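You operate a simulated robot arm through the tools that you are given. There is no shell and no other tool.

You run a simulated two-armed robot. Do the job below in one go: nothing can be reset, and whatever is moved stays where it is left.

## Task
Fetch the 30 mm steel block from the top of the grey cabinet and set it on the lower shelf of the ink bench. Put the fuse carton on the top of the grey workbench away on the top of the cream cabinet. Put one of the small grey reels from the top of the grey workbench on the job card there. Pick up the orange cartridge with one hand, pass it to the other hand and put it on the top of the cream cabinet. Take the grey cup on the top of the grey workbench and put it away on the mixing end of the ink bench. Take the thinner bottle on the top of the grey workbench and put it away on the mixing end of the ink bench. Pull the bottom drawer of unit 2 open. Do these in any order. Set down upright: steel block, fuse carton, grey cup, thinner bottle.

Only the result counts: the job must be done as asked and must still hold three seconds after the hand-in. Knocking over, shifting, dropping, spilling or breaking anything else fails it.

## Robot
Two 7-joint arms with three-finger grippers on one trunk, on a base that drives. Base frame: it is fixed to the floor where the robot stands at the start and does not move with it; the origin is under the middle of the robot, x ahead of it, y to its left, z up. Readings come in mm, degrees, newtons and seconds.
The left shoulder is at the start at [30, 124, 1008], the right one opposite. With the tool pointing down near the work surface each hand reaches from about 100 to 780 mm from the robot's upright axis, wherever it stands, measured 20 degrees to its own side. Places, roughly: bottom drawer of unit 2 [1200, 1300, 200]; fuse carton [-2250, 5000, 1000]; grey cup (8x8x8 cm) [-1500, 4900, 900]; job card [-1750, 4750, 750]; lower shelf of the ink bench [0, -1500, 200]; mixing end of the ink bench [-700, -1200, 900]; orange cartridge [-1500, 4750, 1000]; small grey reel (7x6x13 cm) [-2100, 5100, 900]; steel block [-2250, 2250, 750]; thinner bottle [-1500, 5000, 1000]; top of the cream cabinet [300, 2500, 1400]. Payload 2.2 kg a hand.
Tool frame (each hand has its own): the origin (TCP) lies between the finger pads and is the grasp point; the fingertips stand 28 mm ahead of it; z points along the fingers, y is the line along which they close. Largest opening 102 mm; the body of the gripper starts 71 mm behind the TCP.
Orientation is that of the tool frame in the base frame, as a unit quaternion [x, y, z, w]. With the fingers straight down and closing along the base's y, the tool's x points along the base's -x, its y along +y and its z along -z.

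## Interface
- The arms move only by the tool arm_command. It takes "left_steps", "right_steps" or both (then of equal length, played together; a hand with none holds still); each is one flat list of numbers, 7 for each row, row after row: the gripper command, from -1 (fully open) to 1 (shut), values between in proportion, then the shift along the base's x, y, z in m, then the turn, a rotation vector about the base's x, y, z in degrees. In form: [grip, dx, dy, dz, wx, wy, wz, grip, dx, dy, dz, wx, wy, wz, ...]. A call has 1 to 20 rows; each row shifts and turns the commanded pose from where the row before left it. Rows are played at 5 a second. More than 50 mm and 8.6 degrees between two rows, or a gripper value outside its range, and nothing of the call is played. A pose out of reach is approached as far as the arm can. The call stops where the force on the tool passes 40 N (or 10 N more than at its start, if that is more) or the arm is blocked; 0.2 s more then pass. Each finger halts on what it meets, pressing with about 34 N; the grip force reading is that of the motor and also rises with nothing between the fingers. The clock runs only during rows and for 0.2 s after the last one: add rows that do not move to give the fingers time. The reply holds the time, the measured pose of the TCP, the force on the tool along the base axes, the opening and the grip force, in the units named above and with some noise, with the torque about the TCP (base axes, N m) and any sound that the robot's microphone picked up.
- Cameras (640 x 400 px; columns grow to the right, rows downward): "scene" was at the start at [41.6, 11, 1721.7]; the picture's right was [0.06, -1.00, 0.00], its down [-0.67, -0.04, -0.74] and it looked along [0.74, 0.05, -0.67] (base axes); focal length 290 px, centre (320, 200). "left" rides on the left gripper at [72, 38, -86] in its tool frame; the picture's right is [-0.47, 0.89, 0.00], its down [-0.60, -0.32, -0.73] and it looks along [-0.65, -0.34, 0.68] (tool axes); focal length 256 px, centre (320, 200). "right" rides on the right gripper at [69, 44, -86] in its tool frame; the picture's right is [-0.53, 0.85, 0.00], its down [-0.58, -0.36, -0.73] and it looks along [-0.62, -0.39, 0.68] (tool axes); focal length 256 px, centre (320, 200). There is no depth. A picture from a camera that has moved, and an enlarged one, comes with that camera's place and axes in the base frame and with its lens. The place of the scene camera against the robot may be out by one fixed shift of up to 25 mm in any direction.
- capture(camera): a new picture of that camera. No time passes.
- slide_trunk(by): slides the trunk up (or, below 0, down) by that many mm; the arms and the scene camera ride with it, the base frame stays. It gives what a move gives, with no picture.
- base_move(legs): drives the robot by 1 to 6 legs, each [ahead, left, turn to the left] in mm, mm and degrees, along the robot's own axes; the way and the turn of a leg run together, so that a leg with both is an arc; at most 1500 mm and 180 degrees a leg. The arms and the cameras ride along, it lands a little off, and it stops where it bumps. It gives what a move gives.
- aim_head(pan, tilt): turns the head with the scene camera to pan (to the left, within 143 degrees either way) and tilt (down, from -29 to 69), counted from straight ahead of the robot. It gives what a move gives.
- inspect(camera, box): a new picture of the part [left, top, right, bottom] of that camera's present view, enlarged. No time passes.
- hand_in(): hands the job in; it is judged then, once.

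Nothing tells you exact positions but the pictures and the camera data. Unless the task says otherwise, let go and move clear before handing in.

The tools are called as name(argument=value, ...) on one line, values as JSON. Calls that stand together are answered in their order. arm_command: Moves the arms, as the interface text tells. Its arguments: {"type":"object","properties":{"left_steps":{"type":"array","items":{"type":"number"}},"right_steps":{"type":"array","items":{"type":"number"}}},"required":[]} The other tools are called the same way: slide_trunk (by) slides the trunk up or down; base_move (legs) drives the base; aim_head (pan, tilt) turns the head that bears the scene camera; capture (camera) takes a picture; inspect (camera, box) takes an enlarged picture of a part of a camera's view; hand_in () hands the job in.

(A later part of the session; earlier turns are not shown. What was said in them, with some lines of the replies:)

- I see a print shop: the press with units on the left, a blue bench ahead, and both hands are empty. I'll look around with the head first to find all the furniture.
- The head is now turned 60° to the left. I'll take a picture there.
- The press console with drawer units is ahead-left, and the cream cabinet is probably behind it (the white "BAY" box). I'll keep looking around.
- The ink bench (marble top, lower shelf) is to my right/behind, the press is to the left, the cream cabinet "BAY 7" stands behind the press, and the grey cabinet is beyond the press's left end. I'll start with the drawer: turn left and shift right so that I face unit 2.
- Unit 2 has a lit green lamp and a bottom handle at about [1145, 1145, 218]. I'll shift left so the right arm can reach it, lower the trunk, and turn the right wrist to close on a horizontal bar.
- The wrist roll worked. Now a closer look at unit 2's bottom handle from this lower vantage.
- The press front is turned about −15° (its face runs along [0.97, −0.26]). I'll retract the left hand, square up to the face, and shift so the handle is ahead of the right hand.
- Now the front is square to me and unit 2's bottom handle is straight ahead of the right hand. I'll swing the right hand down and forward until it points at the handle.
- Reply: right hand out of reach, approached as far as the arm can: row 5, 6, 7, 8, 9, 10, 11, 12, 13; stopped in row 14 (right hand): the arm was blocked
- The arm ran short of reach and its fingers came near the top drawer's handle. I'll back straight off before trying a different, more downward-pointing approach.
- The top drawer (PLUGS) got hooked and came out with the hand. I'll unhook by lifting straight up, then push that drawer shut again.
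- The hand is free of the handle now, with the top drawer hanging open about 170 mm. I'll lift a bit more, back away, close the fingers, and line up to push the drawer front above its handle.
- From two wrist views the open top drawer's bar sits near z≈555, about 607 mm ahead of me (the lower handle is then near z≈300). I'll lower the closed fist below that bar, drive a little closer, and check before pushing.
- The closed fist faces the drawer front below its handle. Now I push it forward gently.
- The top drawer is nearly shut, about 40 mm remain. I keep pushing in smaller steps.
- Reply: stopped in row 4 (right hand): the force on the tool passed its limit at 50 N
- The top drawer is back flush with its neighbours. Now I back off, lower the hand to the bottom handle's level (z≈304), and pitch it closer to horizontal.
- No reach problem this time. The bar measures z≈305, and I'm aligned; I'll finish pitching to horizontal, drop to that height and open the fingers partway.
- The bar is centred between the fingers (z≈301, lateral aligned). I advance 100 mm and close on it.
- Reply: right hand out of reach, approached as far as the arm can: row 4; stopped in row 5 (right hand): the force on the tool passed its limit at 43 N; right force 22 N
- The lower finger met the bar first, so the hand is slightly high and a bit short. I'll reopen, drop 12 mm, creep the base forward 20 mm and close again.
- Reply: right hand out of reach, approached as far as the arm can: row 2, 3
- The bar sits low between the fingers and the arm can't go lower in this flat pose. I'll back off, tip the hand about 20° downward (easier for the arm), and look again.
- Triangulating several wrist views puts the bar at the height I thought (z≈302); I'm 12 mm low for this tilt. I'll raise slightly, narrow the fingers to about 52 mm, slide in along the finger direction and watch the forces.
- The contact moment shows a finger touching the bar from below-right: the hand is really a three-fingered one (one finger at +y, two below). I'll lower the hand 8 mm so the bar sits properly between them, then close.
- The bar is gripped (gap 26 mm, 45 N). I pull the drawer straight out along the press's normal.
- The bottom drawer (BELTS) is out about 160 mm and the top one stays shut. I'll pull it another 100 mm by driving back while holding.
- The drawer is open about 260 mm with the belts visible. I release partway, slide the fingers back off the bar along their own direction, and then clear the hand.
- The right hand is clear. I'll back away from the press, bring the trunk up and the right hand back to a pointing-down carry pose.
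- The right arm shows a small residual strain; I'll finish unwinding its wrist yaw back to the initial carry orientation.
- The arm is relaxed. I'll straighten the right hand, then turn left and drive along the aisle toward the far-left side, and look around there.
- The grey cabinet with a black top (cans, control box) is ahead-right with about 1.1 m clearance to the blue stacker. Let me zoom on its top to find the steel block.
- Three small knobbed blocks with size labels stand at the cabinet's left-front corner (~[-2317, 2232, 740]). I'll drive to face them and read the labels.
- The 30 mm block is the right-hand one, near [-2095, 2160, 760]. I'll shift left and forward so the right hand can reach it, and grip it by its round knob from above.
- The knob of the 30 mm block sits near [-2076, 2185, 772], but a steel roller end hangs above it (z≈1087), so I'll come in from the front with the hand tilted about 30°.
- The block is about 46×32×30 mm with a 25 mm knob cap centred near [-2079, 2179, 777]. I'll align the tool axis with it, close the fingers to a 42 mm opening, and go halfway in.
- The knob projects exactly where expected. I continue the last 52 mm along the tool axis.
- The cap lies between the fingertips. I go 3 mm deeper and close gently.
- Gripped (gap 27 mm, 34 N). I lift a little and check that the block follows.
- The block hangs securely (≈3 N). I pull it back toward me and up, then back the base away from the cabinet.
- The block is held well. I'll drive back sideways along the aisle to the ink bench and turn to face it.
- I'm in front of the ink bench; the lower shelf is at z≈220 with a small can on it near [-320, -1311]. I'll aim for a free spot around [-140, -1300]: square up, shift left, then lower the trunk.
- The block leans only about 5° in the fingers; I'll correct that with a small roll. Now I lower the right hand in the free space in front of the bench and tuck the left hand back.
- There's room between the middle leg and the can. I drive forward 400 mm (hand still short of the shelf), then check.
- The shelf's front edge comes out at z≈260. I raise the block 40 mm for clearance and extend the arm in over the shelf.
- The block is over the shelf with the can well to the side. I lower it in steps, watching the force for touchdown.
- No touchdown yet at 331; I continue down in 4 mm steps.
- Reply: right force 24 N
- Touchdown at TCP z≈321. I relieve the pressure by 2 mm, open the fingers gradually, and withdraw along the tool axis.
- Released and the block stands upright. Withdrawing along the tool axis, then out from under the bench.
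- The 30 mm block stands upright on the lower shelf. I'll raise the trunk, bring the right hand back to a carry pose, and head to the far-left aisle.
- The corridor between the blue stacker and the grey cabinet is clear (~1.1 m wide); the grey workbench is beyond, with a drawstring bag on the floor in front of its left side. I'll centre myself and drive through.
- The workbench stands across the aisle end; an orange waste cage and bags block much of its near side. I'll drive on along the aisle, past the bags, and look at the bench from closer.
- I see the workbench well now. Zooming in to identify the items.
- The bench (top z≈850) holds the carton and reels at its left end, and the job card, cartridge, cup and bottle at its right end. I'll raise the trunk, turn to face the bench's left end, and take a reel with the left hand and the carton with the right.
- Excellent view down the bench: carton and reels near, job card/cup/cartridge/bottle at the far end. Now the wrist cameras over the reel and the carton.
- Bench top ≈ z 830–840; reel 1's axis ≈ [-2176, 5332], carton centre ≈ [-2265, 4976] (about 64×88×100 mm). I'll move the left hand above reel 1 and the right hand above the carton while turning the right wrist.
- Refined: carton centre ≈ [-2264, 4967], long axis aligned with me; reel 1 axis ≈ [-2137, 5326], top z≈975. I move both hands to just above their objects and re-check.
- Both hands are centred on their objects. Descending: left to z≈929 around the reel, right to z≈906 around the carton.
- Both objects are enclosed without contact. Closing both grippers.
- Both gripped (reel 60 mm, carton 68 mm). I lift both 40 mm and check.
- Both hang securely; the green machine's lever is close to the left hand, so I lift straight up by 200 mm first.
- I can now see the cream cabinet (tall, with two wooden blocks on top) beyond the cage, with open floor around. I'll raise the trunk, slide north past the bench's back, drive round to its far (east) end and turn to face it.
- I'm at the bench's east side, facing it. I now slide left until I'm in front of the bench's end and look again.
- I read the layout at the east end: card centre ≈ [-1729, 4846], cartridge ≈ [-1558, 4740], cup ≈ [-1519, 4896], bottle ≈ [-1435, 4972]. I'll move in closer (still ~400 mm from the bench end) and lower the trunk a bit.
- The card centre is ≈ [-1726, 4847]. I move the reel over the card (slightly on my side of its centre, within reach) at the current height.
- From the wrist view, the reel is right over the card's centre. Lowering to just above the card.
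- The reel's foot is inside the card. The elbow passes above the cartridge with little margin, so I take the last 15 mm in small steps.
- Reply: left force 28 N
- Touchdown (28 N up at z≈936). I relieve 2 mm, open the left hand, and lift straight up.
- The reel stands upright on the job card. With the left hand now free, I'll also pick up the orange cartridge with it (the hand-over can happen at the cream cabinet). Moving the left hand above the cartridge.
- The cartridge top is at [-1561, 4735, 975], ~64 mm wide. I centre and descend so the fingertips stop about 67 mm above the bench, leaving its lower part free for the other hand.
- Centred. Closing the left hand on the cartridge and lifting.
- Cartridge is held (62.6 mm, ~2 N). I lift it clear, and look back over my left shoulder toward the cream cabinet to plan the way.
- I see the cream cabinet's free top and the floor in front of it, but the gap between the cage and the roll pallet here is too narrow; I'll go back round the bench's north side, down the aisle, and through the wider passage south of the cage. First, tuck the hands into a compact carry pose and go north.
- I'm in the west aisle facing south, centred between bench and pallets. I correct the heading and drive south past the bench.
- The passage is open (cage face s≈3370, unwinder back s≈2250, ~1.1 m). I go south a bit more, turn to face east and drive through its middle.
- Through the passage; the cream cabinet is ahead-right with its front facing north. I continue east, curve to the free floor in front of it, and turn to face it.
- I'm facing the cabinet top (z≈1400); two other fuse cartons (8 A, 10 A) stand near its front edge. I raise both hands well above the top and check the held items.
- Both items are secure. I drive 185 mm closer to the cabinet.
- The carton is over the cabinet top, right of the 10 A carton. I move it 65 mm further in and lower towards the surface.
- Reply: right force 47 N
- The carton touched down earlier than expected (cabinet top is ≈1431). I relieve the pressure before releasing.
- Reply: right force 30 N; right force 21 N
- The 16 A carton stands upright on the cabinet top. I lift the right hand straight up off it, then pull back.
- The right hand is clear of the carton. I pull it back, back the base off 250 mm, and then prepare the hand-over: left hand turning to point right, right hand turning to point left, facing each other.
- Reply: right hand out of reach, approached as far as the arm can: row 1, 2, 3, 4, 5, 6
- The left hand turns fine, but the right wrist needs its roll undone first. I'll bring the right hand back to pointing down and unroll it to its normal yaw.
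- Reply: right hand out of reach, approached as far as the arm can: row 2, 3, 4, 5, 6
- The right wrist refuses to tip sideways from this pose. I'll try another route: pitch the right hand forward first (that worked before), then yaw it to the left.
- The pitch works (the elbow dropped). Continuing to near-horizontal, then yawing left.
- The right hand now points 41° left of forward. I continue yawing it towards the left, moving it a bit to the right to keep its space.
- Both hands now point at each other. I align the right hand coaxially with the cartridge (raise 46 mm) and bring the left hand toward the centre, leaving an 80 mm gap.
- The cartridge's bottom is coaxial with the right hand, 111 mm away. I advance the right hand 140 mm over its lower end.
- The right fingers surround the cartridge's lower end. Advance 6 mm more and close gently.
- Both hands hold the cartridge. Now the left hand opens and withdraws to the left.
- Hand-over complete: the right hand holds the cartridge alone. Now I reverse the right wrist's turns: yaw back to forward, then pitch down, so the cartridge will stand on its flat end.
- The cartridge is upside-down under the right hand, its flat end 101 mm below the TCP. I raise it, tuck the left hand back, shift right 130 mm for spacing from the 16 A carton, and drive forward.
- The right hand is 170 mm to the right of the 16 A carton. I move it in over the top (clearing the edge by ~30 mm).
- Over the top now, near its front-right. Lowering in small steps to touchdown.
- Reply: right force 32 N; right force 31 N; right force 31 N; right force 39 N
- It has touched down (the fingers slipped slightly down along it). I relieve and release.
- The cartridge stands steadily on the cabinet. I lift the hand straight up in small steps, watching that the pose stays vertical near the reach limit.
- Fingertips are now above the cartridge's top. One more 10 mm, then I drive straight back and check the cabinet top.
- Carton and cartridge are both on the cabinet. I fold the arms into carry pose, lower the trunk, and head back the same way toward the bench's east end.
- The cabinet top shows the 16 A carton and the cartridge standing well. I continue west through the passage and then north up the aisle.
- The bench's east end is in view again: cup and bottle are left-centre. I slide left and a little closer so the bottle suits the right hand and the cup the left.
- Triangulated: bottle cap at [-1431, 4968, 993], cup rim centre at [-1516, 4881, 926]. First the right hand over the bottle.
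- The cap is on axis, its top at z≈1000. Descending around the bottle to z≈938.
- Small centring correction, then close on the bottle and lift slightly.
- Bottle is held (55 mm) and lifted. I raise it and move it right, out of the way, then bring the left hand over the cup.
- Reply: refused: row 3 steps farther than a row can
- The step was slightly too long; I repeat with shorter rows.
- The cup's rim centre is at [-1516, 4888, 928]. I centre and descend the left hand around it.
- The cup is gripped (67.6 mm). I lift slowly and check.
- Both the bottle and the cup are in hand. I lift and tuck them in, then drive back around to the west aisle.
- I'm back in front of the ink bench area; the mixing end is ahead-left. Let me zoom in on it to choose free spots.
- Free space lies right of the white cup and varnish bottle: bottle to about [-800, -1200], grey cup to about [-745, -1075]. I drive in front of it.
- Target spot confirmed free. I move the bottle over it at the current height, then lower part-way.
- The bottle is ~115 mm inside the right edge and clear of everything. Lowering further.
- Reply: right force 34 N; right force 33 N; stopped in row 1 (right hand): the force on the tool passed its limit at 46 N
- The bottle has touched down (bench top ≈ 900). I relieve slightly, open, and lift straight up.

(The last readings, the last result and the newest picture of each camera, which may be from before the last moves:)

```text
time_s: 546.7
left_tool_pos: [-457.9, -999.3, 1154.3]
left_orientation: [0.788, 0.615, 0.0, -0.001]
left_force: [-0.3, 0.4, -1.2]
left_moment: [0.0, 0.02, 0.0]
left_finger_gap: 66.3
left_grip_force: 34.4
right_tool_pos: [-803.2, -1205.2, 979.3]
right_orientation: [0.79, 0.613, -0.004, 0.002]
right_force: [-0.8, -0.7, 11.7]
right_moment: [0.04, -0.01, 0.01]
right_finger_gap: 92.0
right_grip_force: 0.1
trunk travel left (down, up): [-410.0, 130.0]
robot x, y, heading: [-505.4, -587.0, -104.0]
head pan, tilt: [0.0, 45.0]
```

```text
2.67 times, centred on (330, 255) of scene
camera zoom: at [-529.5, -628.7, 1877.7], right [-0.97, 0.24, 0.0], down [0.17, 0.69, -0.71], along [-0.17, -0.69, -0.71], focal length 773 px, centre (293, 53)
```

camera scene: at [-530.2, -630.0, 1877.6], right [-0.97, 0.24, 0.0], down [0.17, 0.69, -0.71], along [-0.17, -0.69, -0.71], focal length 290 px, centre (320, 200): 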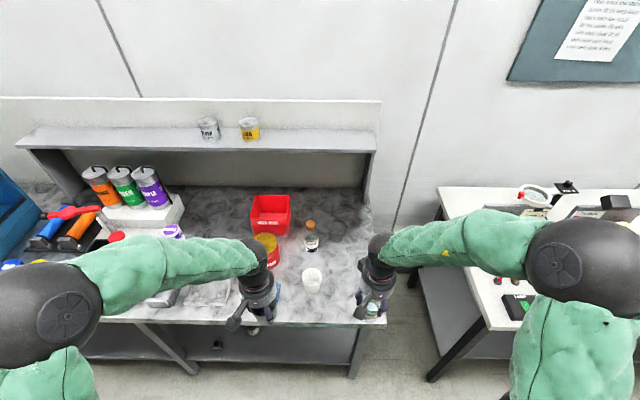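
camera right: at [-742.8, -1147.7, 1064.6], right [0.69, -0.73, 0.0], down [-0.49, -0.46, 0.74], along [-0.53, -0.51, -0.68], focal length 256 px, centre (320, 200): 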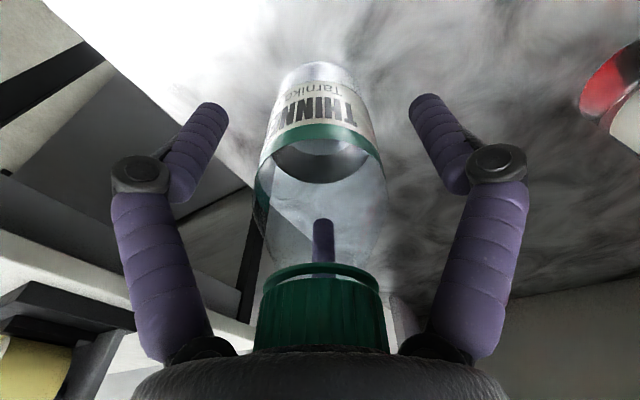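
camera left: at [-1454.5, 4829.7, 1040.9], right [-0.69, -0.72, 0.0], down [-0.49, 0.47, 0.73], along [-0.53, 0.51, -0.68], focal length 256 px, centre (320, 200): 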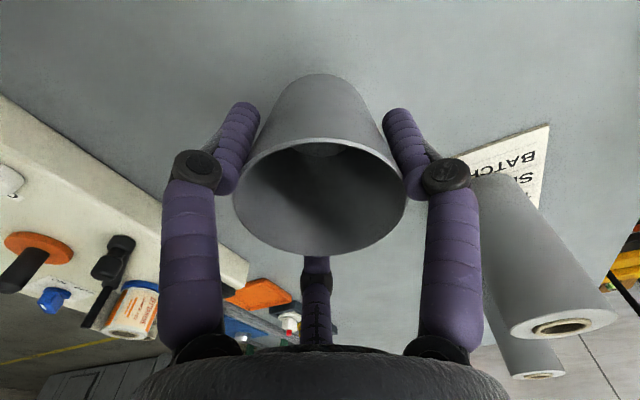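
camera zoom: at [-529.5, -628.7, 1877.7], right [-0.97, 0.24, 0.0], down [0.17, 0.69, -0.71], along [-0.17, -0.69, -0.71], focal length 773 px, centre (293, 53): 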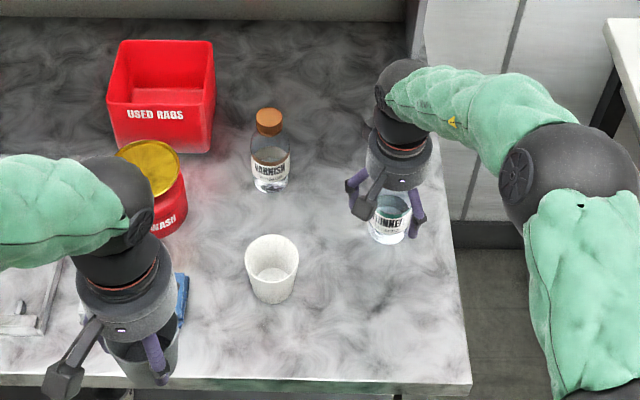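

Open; now lifting the right hand straight up off the bottle.

arm_command(right_steps=[-0.8, 0, 0, 0.01, 0, 0, 0, -0.8, 0, 0, 0.02, 0, 0, 0, -0.8, 0, 0, 0.035, 0, 0, 0, -0.8, 0, 0, 0.04, 0, 0, 0, -0.8, 0, 0, 0.04, 0, 0, 0, -0.8, 0, 0, 0.04, 0, 0, 0])

capture(camera="right")

inspect(camera="scene", box=[220, 180, 440, 330])

```text
time_s: 548.1
left_tool_pos: [-458.6, -1000.0, 1154.7]
left_orientation: [0.789, 0.615, 0.001, 0.0]
left_force: [0.0, 0.1, -1.2]
left_moment: [0.0, -0.05, 0.01]
left_finger_gap: 66.3
left_grip_force: 33.8
right_tool_pos: [-802.0, -1204.5, 1162.9]
right_orientation: [0.79, 0.613, -0.002, 0.002]
right_force: [0.4, -0.9, -0.4]
right_moment: [0.0, 0.03, -0.02]
right_finger_gap: 91.6
right_grip_force: 0.1
trunk travel left (down, up): [-410.0, 130.0]
robot x, y, heading: [-506.0, -583.8, -103.9]
head pan, tilt: [0.0, 45.0]
```

```text
taken
camera right: at [-741.9, -1147.8, 1249.0], right [0.69, -0.73, 0.0], down [-0.49, -0.46, 0.74], along [-0.53, -0.51, -0.68], focal length 256 px, centre (320, 200)
```

right: 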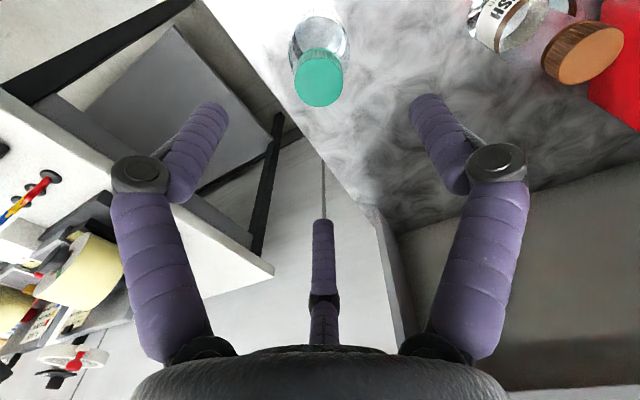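

```text
2.67 times, centred on (330, 255) of scene
camera zoom: at [-529.7, -628.8, 1877.7], right [-0.97, 0.24, 0.0], down [0.17, 0.69, -0.71], along [-0.17, -0.69, -0.71], focal length 773 px, centre (293, 53)
```

zoom: 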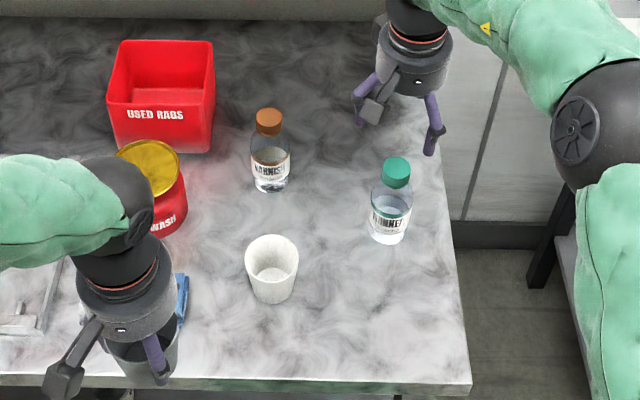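

The thinner bottle stands upright at the mixing end. I pull the right hand back, shift the base right 268 mm, and bring the grey cup to its spot.

arm_command(right_steps=[-1, 0.0096, 0.0388, 0, 0, 0, 0, -1, 0.0096, 0.0388, 0, 0, 0, 0, -1, 0.0096, 0.0388, 0, 0, 0, 0, -1, 0.0096, 0.0388, 0, 0, 0, 0, -1, 0.0096, 0.0388, 0, 0, 0, 0, -1, 0.0096, 0.0388, 0, 0, 0, 0])

base_move(legs=[[15, -268, 0]])

capture(camera="scene")

capture(camera="left")

```text
time_s: 549.5
left_tool_pos: [-458.8, -998.3, 1155.8]
left_orientation: [0.789, 0.615, 0.001, 0.0]
left_force: [0.0, 1.3, -0.2]
left_moment: [-0.02, 0.01, 0.0]
left_finger_gap: 66.3
left_grip_force: 34.0
right_tool_pos: [-744.4, -968.8, 1163.3]
right_orientation: [0.79, 0.613, -0.004, 0.003]
right_force: [-0.5, 0.4, -0.3]
right_moment: [-0.07, 0.01, 0.02]
right_finger_gap: 102.2
right_grip_force: 0.0
trunk travel left (down, up): [-410.0, 130.0]
robot x, y, heading: [-505.2, -587.4, -104.1]
head pan, tilt: [0.0, 45.0]
```

```text
time_s: 551.5
left_tool_pos: [-729.1, -946.6, 1154.9]
left_orientation: [0.787, 0.617, 0.0, 0.0]
left_force: [-0.3, -0.4, -0.9]
left_moment: [-0.01, -0.02, 0.0]
left_finger_gap: 66.2
left_grip_force: 34.1
right_tool_pos: [-1016.7, -919.9, 1162.2]
right_orientation: [0.788, 0.615, -0.003, 0.001]
right_force: [0.7, 1.3, 0.5]
right_moment: [-0.04, -0.02, 0.0]
right_finger_gap: 102.3
right_grip_force: 0.1
trunk travel left (down, up): [-410.0, 130.0]
robot x, y, heading: [-776.7, -532.1, -103.9]
head pan, tilt: [0.0, 45.0]
```

```text
taken
camera scene: at [-802.2, -576.6, 1877.6], right [-0.97, 0.24, 0.0], down [0.17, 0.69, -0.71], along [-0.17, -0.69, -0.71], focal length 290 px, centre (320, 200)
```

scene: 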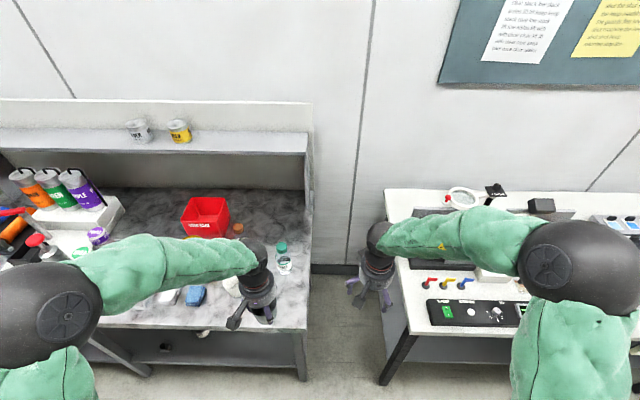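

```text
taken
camera left: at [-672.7, -886.6, 1242.2], right [0.75, -0.66, 0.0], down [-0.45, -0.51, 0.73], along [-0.48, -0.55, -0.68], focal length 256 px, centre (320, 200)
```

left: 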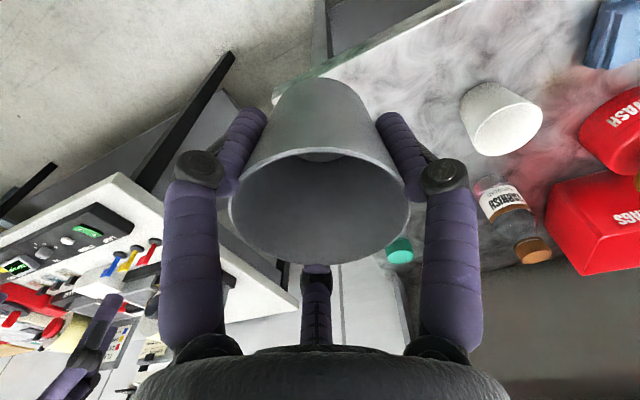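

The cup's spot is clear (corner at [-822, -965]). I move it over [-750, -1062] and lower it part-way.

arm_command(left_steps=[1, -0.007, -0.0385, 0, 0, 0, 0, 1, -0.007, -0.0385, 0, 0, 0, 0, 1, -0.007, -0.0385, 0, 0, 0, 0, 1, 0, 0, -0.04, 0, 0, 0, 1, 0, 0, -0.04, 0, 0, 0, 1, 0, 0, -0.04, 0, 0, 0, 1, 0, 0, -0.03, 0, 0, 0])

capture(camera="left")

inspect(camera="scene", box=[160, 200, 340, 330])

```text
time_s: 553.1
left_tool_pos: [-749.3, -1062.0, 1004.6]
left_orientation: [0.787, 0.617, 0.001, -0.001]
left_force: [0.0, -0.9, 0.0]
left_moment: [0.02, 0.01, 0.03]
left_finger_gap: 66.4
left_grip_force: 34.0
right_tool_pos: [-1016.3, -920.7, 1162.1]
right_orientation: [0.788, 0.615, -0.002, 0.002]
right_force: [0.3, 0.0, 1.1]
right_moment: [-0.02, 0.01, 0.01]
right_finger_gap: 102.2
right_grip_force: 0.0
trunk travel left (down, up): [-410.0, 130.0]
robot x, y, heading: [-779.2, -535.4, -104.0]
head pan, tilt: [0.0, 45.0]
```

```text
taken
camera left: at [-693.4, -1002.3, 1091.1], right [0.75, -0.66, 0.0], down [-0.45, -0.51, 0.73], along [-0.48, -0.55, -0.68], focal length 256 px, centre (320, 200)
```

left: 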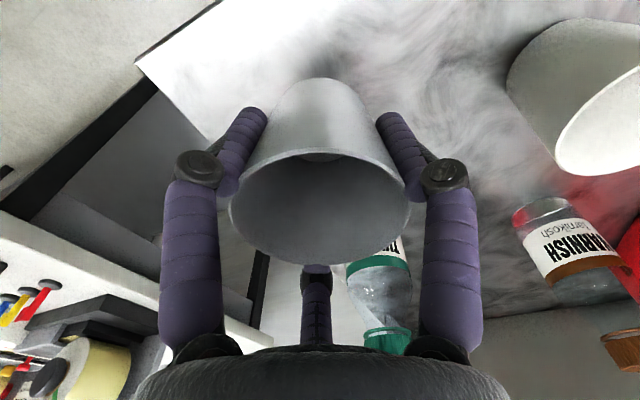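

```text
3.08 times, centred on (250, 265) of scene
camera zoom: at [-801.6, -577.4, 1877.6], right [-0.97, 0.24, 0.0], down [0.17, 0.69, -0.71], along [-0.17, -0.69, -0.71], focal length 892 px, centre (535, 0)
```

zoom: 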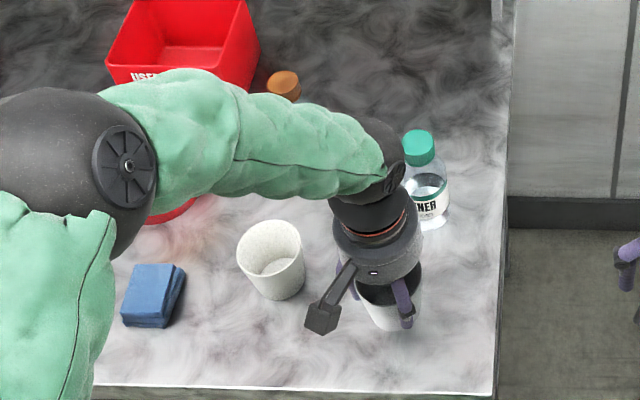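

arm_command(left_steps=[1, 0, 0, -0.015, 0, 0, 0, 1, 0, 0, -0.01, 0, 0, 0])

arm_command(left_steps=[1, 0, 0, -0.005, 0, 0, 0])

arm_command(left_steps=[1, 0, 0, -0.004, 0, 0, 0])

arm_command(left_steps=[1, 0, 0, -0.004, 0, 0, 0])

```text
time_s: 553.7
left_tool_pos: [-749.6, -1064.0, 979.9]
left_orientation: [0.788, 0.616, 0.0, 0.0]
left_force: [0.4, 0.3, -0.9]
left_moment: [-0.02, 0.0, 0.03]
left_finger_gap: 66.0
left_grip_force: 34.3
right_tool_pos: [-1015.7, -920.0, 1162.1]
right_orientation: [0.789, 0.615, -0.003, 0.002]
right_force: [-0.2, 0.2, -0.2]
right_moment: [0.02, 0.01, -0.01]
right_finger_gap: 101.8
right_grip_force: 0.0
trunk travel left (down, up): [-410.0, 130.0]
robot x, y, heading: [-778.7, -534.2, -103.7]
head pan, tilt: [0.0, 45.0]
```

```text
time_s: 554.1
left_tool_pos: [-748.0, -1062.7, 974.6]
left_orientation: [0.788, 0.616, 0.0, -0.001]
left_force: [0.0, 0.0, -0.5]
left_moment: [0.02, -0.03, 0.0]
left_finger_gap: 66.2
left_grip_force: 33.9
right_tool_pos: [-1016.1, -920.2, 1161.1]
right_orientation: [0.788, 0.615, -0.003, 0.002]
right_force: [-0.1, -0.2, 0.3]
right_moment: [0.01, -0.01, -0.02]
right_finger_gap: 102.1
right_grip_force: 0.1
trunk travel left (down, up): [-410.0, 130.0]
robot x, y, heading: [-775.9, -532.7, -104.0]
head pan, tilt: [0.0, 45.0]
```

```text
time_s: 554.5
left_tool_pos: [-748.8, -1063.4, 970.9]
left_orientation: [0.787, 0.617, 0.0, -0.001]
left_force: [-0.6, -0.5, -0.6]
left_moment: [0.03, -0.01, -0.01]
left_finger_gap: 66.3
left_grip_force: 34.1
right_tool_pos: [-1014.2, -919.3, 1163.1]
right_orientation: [0.789, 0.615, -0.002, 0.002]
right_force: [0.2, 0.3, -0.1]
right_moment: [0.02, -0.01, 0.01]
right_finger_gap: 102.2
right_grip_force: 0.1
trunk travel left (down, up): [-410.0, 130.0]
robot x, y, heading: [-780.5, -532.5, -104.1]
head pan, tilt: [0.0, 45.0]
```

```text
time_s: 554.9
left_tool_pos: [-747.7, -1062.6, 968.4]
left_orientation: [0.787, 0.618, 0.001, -0.001]
left_force: [0.3, -0.2, -0.1]
left_moment: [0.03, -0.02, -0.02]
left_finger_gap: 66.1
left_grip_force: 33.8
right_tool_pos: [-1015.2, -919.6, 1162.4]
right_orientation: [0.789, 0.615, -0.003, 0.002]
right_force: [-0.3, 0.8, 0.4]
right_moment: [0.02, 0.0, -0.01]
right_finger_gap: 102.1
right_grip_force: 0.0
trunk travel left (down, up): [-410.0, 130.0]
robot x, y, heading: [-781.9, -529.1, -104.2]
head pan, tilt: [0.0, 45.0]
```

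arm_command(left_steps=[1, 0, 0, -0.004, 0, 0, 0])

arm_command(left_steps=[1, 0, 0, -0.004, 0, 0, 0])

capture(camera="left")

```text
time_s: 555.3
left_tool_pos: [-748.9, -1063.0, 966.0]
left_orientation: [0.787, 0.617, 0.0, 0.0]
left_force: [-0.1, -0.7, -0.5]
left_moment: [0.0, 0.0, 0.0]
left_finger_gap: 66.1
left_grip_force: 34.0
right_tool_pos: [-1015.2, -918.1, 1161.4]
right_orientation: [0.788, 0.615, -0.004, 0.002]
right_force: [0.2, 1.4, 0.1]
right_moment: [0.01, -0.02, -0.01]
right_finger_gap: 102.0
right_grip_force: 0.1
trunk travel left (down, up): [-410.0, 130.0]
robot x, y, heading: [-778.9, -532.2, -104.1]
head pan, tilt: [0.0, 45.0]
```

```text
time_s: 555.7
left_tool_pos: [-748.5, -1062.4, 959.0]
left_orientation: [0.788, 0.616, 0.001, 0.0]
left_force: [0.0, -0.9, -0.4]
left_moment: [-0.01, 0.0, 0.0]
left_finger_gap: 66.2
left_grip_force: 34.0
right_tool_pos: [-1015.2, -920.2, 1161.4]
right_orientation: [0.788, 0.615, -0.003, 0.001]
right_force: [0.5, -0.7, -0.9]
right_moment: [0.01, 0.03, 0.03]
right_finger_gap: 102.0
right_grip_force: 0.1
trunk travel left (down, up): [-410.0, 130.0]
robot x, y, heading: [-777.6, -530.4, -104.0]
head pan, tilt: [0.0, 45.0]
```

```text
taken
camera left: at [-692.8, -1002.4, 1046.7], right [0.75, -0.66, 0.0], down [-0.45, -0.51, 0.73], along [-0.49, -0.55, -0.68], focal length 256 px, centre (320, 200)
```

left: 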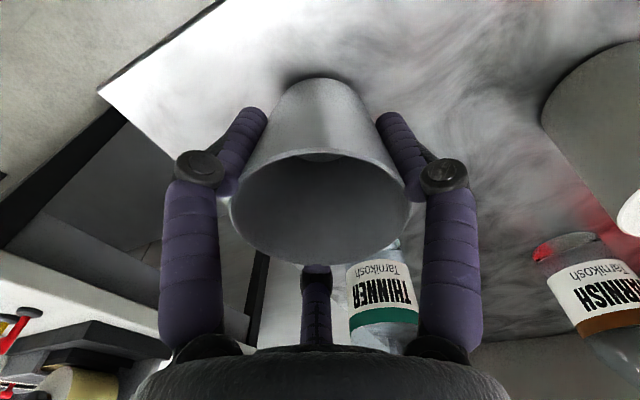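

arm_command(left_steps=[1, 0, 0, -0.004, 0, 0, 0])

arm_command(left_steps=[1, 0, 0, -0.003, 0, 0, 0])

arm_command(left_steps=[1, 0, 0, -0.003, 0, 0, 0])

```text
time_s: 556.1
left_tool_pos: [-748.9, -1062.8, 956.2]
left_orientation: [0.788, 0.616, 0.001, 0.0]
left_force: [0.3, 0.4, -0.3]
left_moment: [0.01, 0.02, 0.02]
left_finger_gap: 66.1
left_grip_force: 33.6
right_tool_pos: [-1015.8, -919.4, 1163.3]
right_orientation: [0.788, 0.615, -0.003, 0.003]
right_force: [-0.4, 0.2, 0.8]
right_moment: [0.0, 0.0, 0.02]
right_finger_gap: 101.9
right_grip_force: 0.0
trunk travel left (down, up): [-410.0, 130.0]
robot x, y, heading: [-779.6, -533.6, -104.0]
head pan, tilt: [0.0, 45.0]
```

```text
time_s: 556.5
left_tool_pos: [-747.4, -1063.0, 954.8]
left_orientation: [0.788, 0.616, 0.001, 0.0]
left_force: [0.2, 0.4, 0.7]
left_moment: [0.01, -0.01, 0.02]
left_finger_gap: 66.4
left_grip_force: 33.9
right_tool_pos: [-1016.1, -919.3, 1162.5]
right_orientation: [0.788, 0.616, -0.003, 0.002]
right_force: [0.1, 0.3, 0.9]
right_moment: [0.0, 0.01, 0.02]
right_finger_gap: 102.2
right_grip_force: 0.0
trunk travel left (down, up): [-410.0, 130.0]
robot x, y, heading: [-774.8, -533.1, -104.0]
head pan, tilt: [0.0, 45.0]
```

```text
time_s: 556.9
left_tool_pos: [-749.6, -1063.0, 952.1]
left_orientation: [0.787, 0.617, -0.001, 0.001]
left_force: [0.3, 2.9, 19.5]
left_moment: [0.3, -0.01, -0.03]
left_finger_gap: 66.4
left_grip_force: 33.6
right_tool_pos: [-1015.1, -918.1, 1163.2]
right_orientation: [0.789, 0.615, -0.004, 0.003]
right_force: [0.1, 0.3, 0.3]
right_moment: [0.02, -0.01, -0.03]
right_finger_gap: 101.9
right_grip_force: 0.1
trunk travel left (down, up): [-410.0, 130.0]
robot x, y, heading: [-778.9, -534.1, -103.9]
head pan, tilt: [0.0, 45.0]
```

Touchdown (19.5 N). I relieve 2 mm, open and lift off.

arm_command(left_steps=[1, 0, 0, 0.003, 0, 0, 0, -0.1, 0, 0, 0, 0, 0, 0, -0.5, 0, 0, 0, 0, 0, 0, -1, 0, 0, 0, 0, 0, 0, -1, 0, 0, 0, 0, 0, 0])

capture(camera="left")

arm_command(left_steps=[-1, 0, 0, 0.02, 0, 0, 0, -1, 0, 0, 0.03, 0, 0, 0, -1, 0, 0, 0.04, 0, 0, 0, -1, 0, 0, 0.04, 0, 0, 0, -1, 0, 0, 0.04, 0, 0, 0])

capture(camera="left")

inspect(camera="scene", box=[160, 200, 340, 330])

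```text
time_s: 558.1
left_tool_pos: [-749.3, -1062.8, 952.3]
left_orientation: [0.788, 0.616, 0.0, 0.0]
left_force: [-0.6, 1.4, 0.1]
left_moment: [-0.01, -0.01, -0.02]
left_finger_gap: 101.9
left_grip_force: 0.0
right_tool_pos: [-1016.0, -919.7, 1161.8]
right_orientation: [0.789, 0.615, -0.002, 0.002]
right_force: [-0.6, -0.5, -0.4]
right_moment: [0.0, -0.02, 0.01]
right_finger_gap: 102.1
right_grip_force: 0.1
trunk travel left (down, up): [-410.0, 130.0]
robot x, y, heading: [-776.8, -531.8, -104.1]
head pan, tilt: [0.0, 45.0]
```

```text
taken
camera left: at [-693.4, -1001.9, 1039.4], right [0.75, -0.66, 0.0], down [-0.45, -0.51, 0.73], along [-0.49, -0.55, -0.68], focal length 256 px, centre (320, 200)
```

left: 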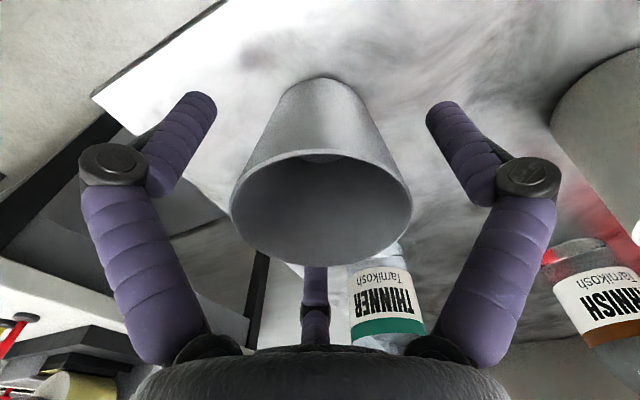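

```text
time_s: 559.3
left_tool_pos: [-747.1, -1062.8, 1122.4]
left_orientation: [0.788, 0.616, 0.001, 0.0]
left_force: [0.2, -0.2, -0.6]
left_moment: [-0.03, -0.01, 0.01]
left_finger_gap: 101.9
left_grip_force: 0.0
right_tool_pos: [-1015.3, -918.6, 1162.2]
right_orientation: [0.789, 0.614, -0.003, 0.002]
right_force: [-0.6, -0.7, 0.3]
right_moment: [-0.02, 0.0, -0.01]
right_finger_gap: 101.6
right_grip_force: 0.1
trunk travel left (down, up): [-410.0, 130.0]
robot x, y, heading: [-779.3, -531.3, -103.8]
head pan, tilt: [0.0, 45.0]
```

```text
taken
camera left: at [-691.4, -1002.4, 1209.3], right [0.75, -0.66, 0.0], down [-0.45, -0.51, 0.73], along [-0.49, -0.55, -0.68], focal length 256 px, centre (320, 200)
```

left: 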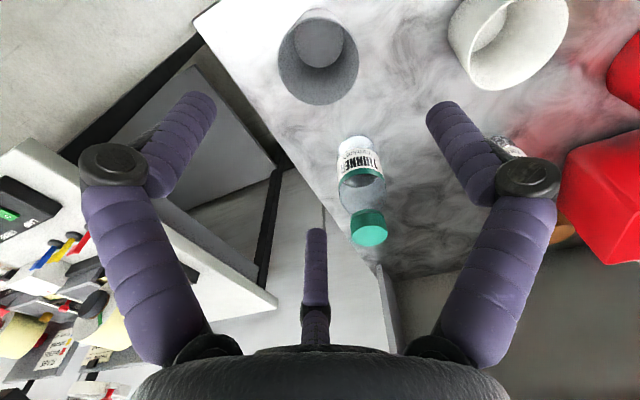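

```text
3.08 times, centred on (250, 265) of scene
camera zoom: at [-801.3, -575.7, 1877.7], right [-0.97, 0.24, 0.0], down [0.17, 0.69, -0.71], along [-0.17, -0.69, -0.71], focal length 892 px, centre (535, 0)
```

zoom: 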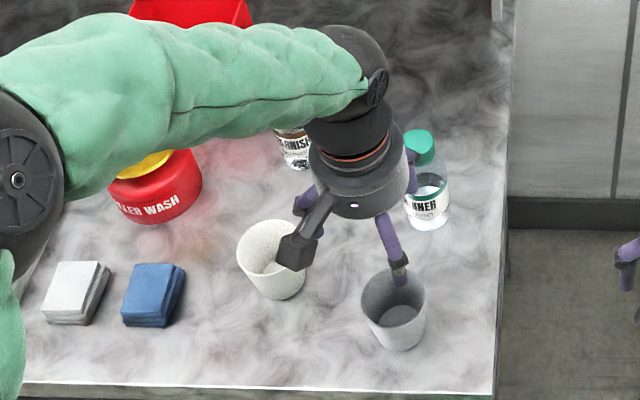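

The grey cup stands upright too. I retract the left hand, back off, and do a final check of the bench, shelf and drawer.

arm_command(left_steps=[-1, 0, 0, 0.04, 0, 0, 0, -1, 0.0096, 0.0388, 0, 0, 0, 0, -1, 0.0096, 0.0388, 0, 0, 0, 0, -1, 0.0096, 0.0388, 0, 0, 0, 0, -1, 0.0096, 0.0388, 0, 0, 0, 0])

base_move(legs=[[-600, 0, 0]])

aim_head(pan=25, tilt=40)

capture(camera="scene")

inspect(camera="scene", box=[200, 120, 480, 300])

```text
time_s: 560.5
left_tool_pos: [-706.2, -907.9, 1160.6]
left_orientation: [0.787, 0.616, 0.0, 0.0]
left_force: [-0.2, 0.6, 0.7]
left_moment: [-0.04, 0.04, 0.0]
left_finger_gap: 102.1
left_grip_force: 0.0
right_tool_pos: [-1014.9, -918.9, 1162.4]
right_orientation: [0.788, 0.615, -0.003, 0.002]
right_force: [0.0, 0.4, 0.7]
right_moment: [-0.02, 0.0, -0.04]
right_finger_gap: 102.0
right_grip_force: 0.0
trunk travel left (down, up): [-410.0, 130.0]
robot x, y, heading: [-775.9, -531.3, -103.7]
head pan, tilt: [0.0, 45.0]
```

```text
time_s: 563.8
left_tool_pos: [-568.6, -342.8, 1160.0]
left_orientation: [0.792, 0.61, 0.001, -0.001]
left_force: [-0.3, -0.9, -0.7]
left_moment: [0.01, 0.01, 0.0]
left_finger_gap: 101.9
left_grip_force: 0.1
right_tool_pos: [-876.0, -349.6, 1162.4]
right_orientation: [0.794, 0.608, -0.004, 0.002]
right_force: [0.3, -0.3, -0.1]
right_moment: [-0.04, 0.0, -0.05]
right_finger_gap: 101.9
right_grip_force: 0.1
trunk travel left (down, up): [-410.0, 130.0]
robot x, y, heading: [-634.5, 37.3, -104.7]
head pan, tilt: [0.0, 45.0]
```

```text
time_s: 564.7
left_tool_pos: [-567.9, -344.5, 1160.6]
left_orientation: [0.792, 0.61, 0.001, 0.0]
left_force: [0.5, -0.3, -0.7]
left_moment: [0.04, 0.0, -0.03]
left_finger_gap: 101.9
left_grip_force: 0.1
right_tool_pos: [-877.3, -349.7, 1161.6]
right_orientation: [0.794, 0.608, -0.003, 0.002]
right_force: [-0.4, 0.6, 0.0]
right_moment: [-0.01, 0.02, 0.03]
right_finger_gap: 102.1
right_grip_force: 0.1
trunk travel left (down, up): [-410.0, 130.0]
robot x, y, heading: [-630.5, 31.9, -104.5]
head pan, tilt: [25.0, 40.0]
```

```text
taken
camera scene: at [-621.8, -15.7, 1884.9], right [-0.98, -0.18, 0.0], down [-0.11, 0.63, -0.77], along [0.13, -0.75, -0.64], focal length 290 px, centre (320, 200)
```

scene: 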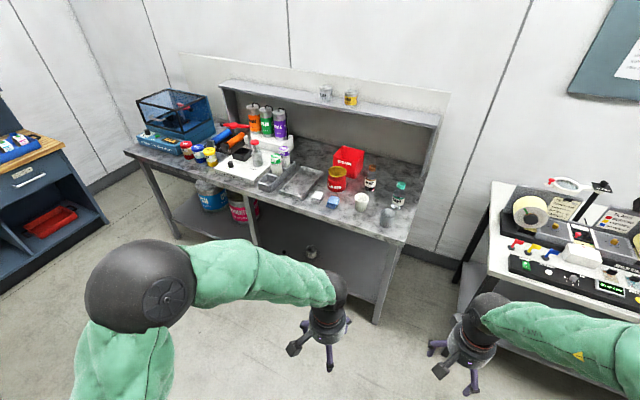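

```text
2.22 times, centred on (340, 210) of scene
camera zoom: at [-621.8, -15.7, 1884.9], right [-0.98, -0.18, 0.0], down [-0.11, 0.63, -0.77], along [0.13, -0.75, -0.64], focal length 644 px, centre (276, 178)
```

zoom: 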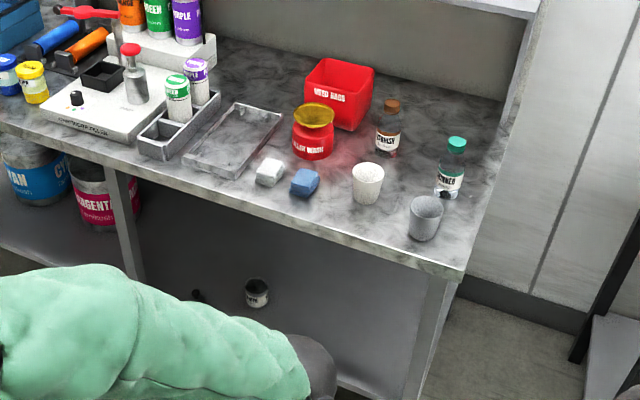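

Cup and thinner bottle both stand at the mixing end. Last check: the drawer of unit 2 over my left shoulder.

aim_head(pan=138, tilt=25)

inspect(camera="scene", box=[220, 120, 460, 270])

aim_head(pan=50, tilt=45)

inspect(camera="scene", box=[250, 100, 550, 290])

```text
time_s: 566.6
left_tool_pos: [-569.5, -344.7, 1159.8]
left_orientation: [0.792, 0.61, 0.001, -0.001]
left_force: [0.0, -0.4, 0.3]
left_moment: [0.01, 0.02, 0.0]
left_finger_gap: 101.9
left_grip_force: 0.0
right_tool_pos: [-876.7, -348.5, 1162.7]
right_orientation: [0.794, 0.608, -0.004, 0.001]
right_force: [-0.4, -0.1, 0.7]
right_moment: [0.02, -0.01, -0.01]
right_finger_gap: 102.1
right_grip_force: 0.0
trunk travel left (down, up): [-410.0, 130.0]
robot x, y, heading: [-631.3, 31.0, -104.7]
head pan, tilt: [138.0, 25.0]
```

```text
2.67 times, centred on (340, 195) of scene
camera zoom: at [-559.4, 118.5, 1908.2], right [0.55, -0.84, 0.0], down [-0.35, -0.23, -0.91], along [0.76, 0.5, -0.42], focal length 773 px, centre (267, 213)
```

zoom: 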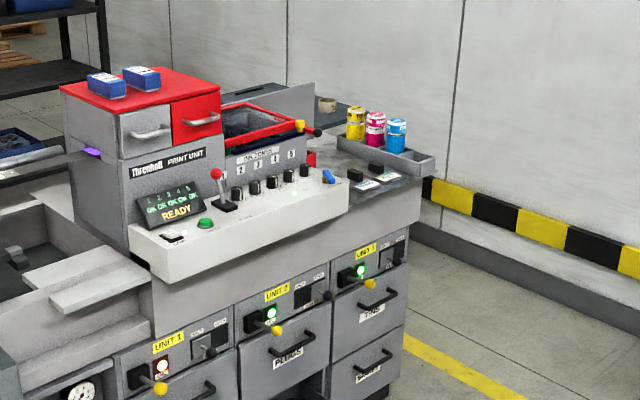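

```text
time_s: 568.2
left_tool_pos: [-569.2, -344.6, 1160.2]
left_orientation: [0.793, 0.61, 0.001, -0.001]
left_force: [-0.5, 0.1, -0.5]
left_moment: [0.02, -0.04, 0.01]
left_finger_gap: 102.2
left_grip_force: 0.0
right_tool_pos: [-877.1, -349.0, 1161.4]
right_orientation: [0.794, 0.607, -0.003, 0.002]
right_force: [0.2, -0.2, 0.3]
right_moment: [-0.02, -0.02, 0.01]
right_finger_gap: 102.1
right_grip_force: 0.0
trunk travel left (down, up): [-410.0, 130.0]
robot x, y, heading: [-633.3, 32.6, -104.8]
head pan, tilt: [50.0, 45.0]
```

```text
2.11 times, centred on (400, 195) of scene
camera zoom: at [-589.7, 1.8, 1877.6], right [-0.82, -0.58, 0.0], down [-0.41, 0.58, -0.71], along [0.41, -0.58, -0.71], focal length 610 px, centre (152, 210)
```

zoom: 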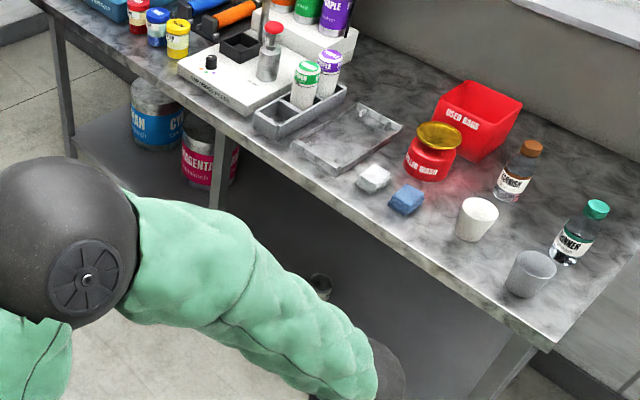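

The press's top drawers are visible; let me take a closer look at unit 2 with more tilt to confirm the top drawer is flush and the bottom one open.

aim_head(pan=138, tilt=38)

inspect(camera="scene", box=[260, 130, 420, 230])

```text
time_s: 569.8
left_tool_pos: [-568.5, -345.3, 1161.0]
left_orientation: [0.792, 0.61, 0.001, -0.001]
left_force: [0.7, 0.2, 0.3]
left_moment: [0.01, 0.0, 0.0]
left_finger_gap: 101.7
left_grip_force: 0.1
right_tool_pos: [-876.7, -348.9, 1164.1]
right_orientation: [0.794, 0.608, -0.003, 0.003]
right_force: [0.2, 0.3, -0.1]
right_moment: [0.02, 0.0, 0.02]
right_finger_gap: 101.9
right_grip_force: 0.0
trunk travel left (down, up): [-410.0, 130.0]
robot x, y, heading: [-630.7, 34.2, -104.5]
head pan, tilt: [138.0, 38.0]
```

```text
4.00 times, centred on (340, 180) of scene
camera zoom: at [-564.3, 115.4, 1887.9], right [0.55, -0.84, 0.0], down [-0.52, -0.34, -0.79], along [0.66, 0.43, -0.62], focal length 1159 px, centre (240, 280)
```

zoom: 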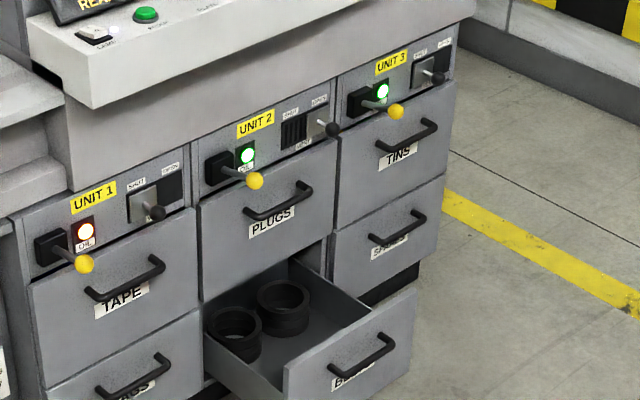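

Everything checks out, and all seven items are where they should be:

- **Drawer:** the bottom drawer of unit 2 is open, and the top one is flush.
- **Ink bench:** the 30 mm steel block is upright on the lower shelf. The grey cup and thinner bottle are upright at the mixing end.
- **Cream cabinet:** the 16 A fuse carton is upright on top. The orange cartridge was passed between hands and is there too.
- **Job card:** one grey reel is standing on it.

Both hands are empty and clear, so I'm handing in.

One slip to note: early on I accidentally pulled unit 2's top drawer open with the hand and pushed it shut again.

hand_in()

```text
The job is handed in.
```

I handed in the job with all seven parts done, but unit 2's top drawer also got opened by accident along the way. I last saw each item in place, and both hands were empty and clear when I handed in.

| Item | Where it is now |
|---|---|
| 30 mm steel block | Upright on the lower shelf of the ink bench |
| Fuse carton (16 A) | Upright on top of the cream cabinet |
| Small grey reel | Standing on the job card |
| Orange cartridge | On top of the cream cabinet, standing upside down |
| Grey cup | Upright at the mixing end of the ink bench |
| Thinner bottle | Upright at the mixing end of the ink bench |
| Bottom drawer of unit 2 | Open about 260 mm |

- **Top drawer opened by accident:** while reaching for the bottom drawer, a finger hooked the top drawer's handle and pulled it out about 150 mm. I pushed it shut and it looks flush with its neighbours. I did not check whether anything inside it moved. This may count against the rule on disturbing other things.
- **Cartridge upside down:** I picked it up with the left hand and passed it to the right. The right hand held its lower end, so it could only be set down inverted. The task did not ask for it to be upright.
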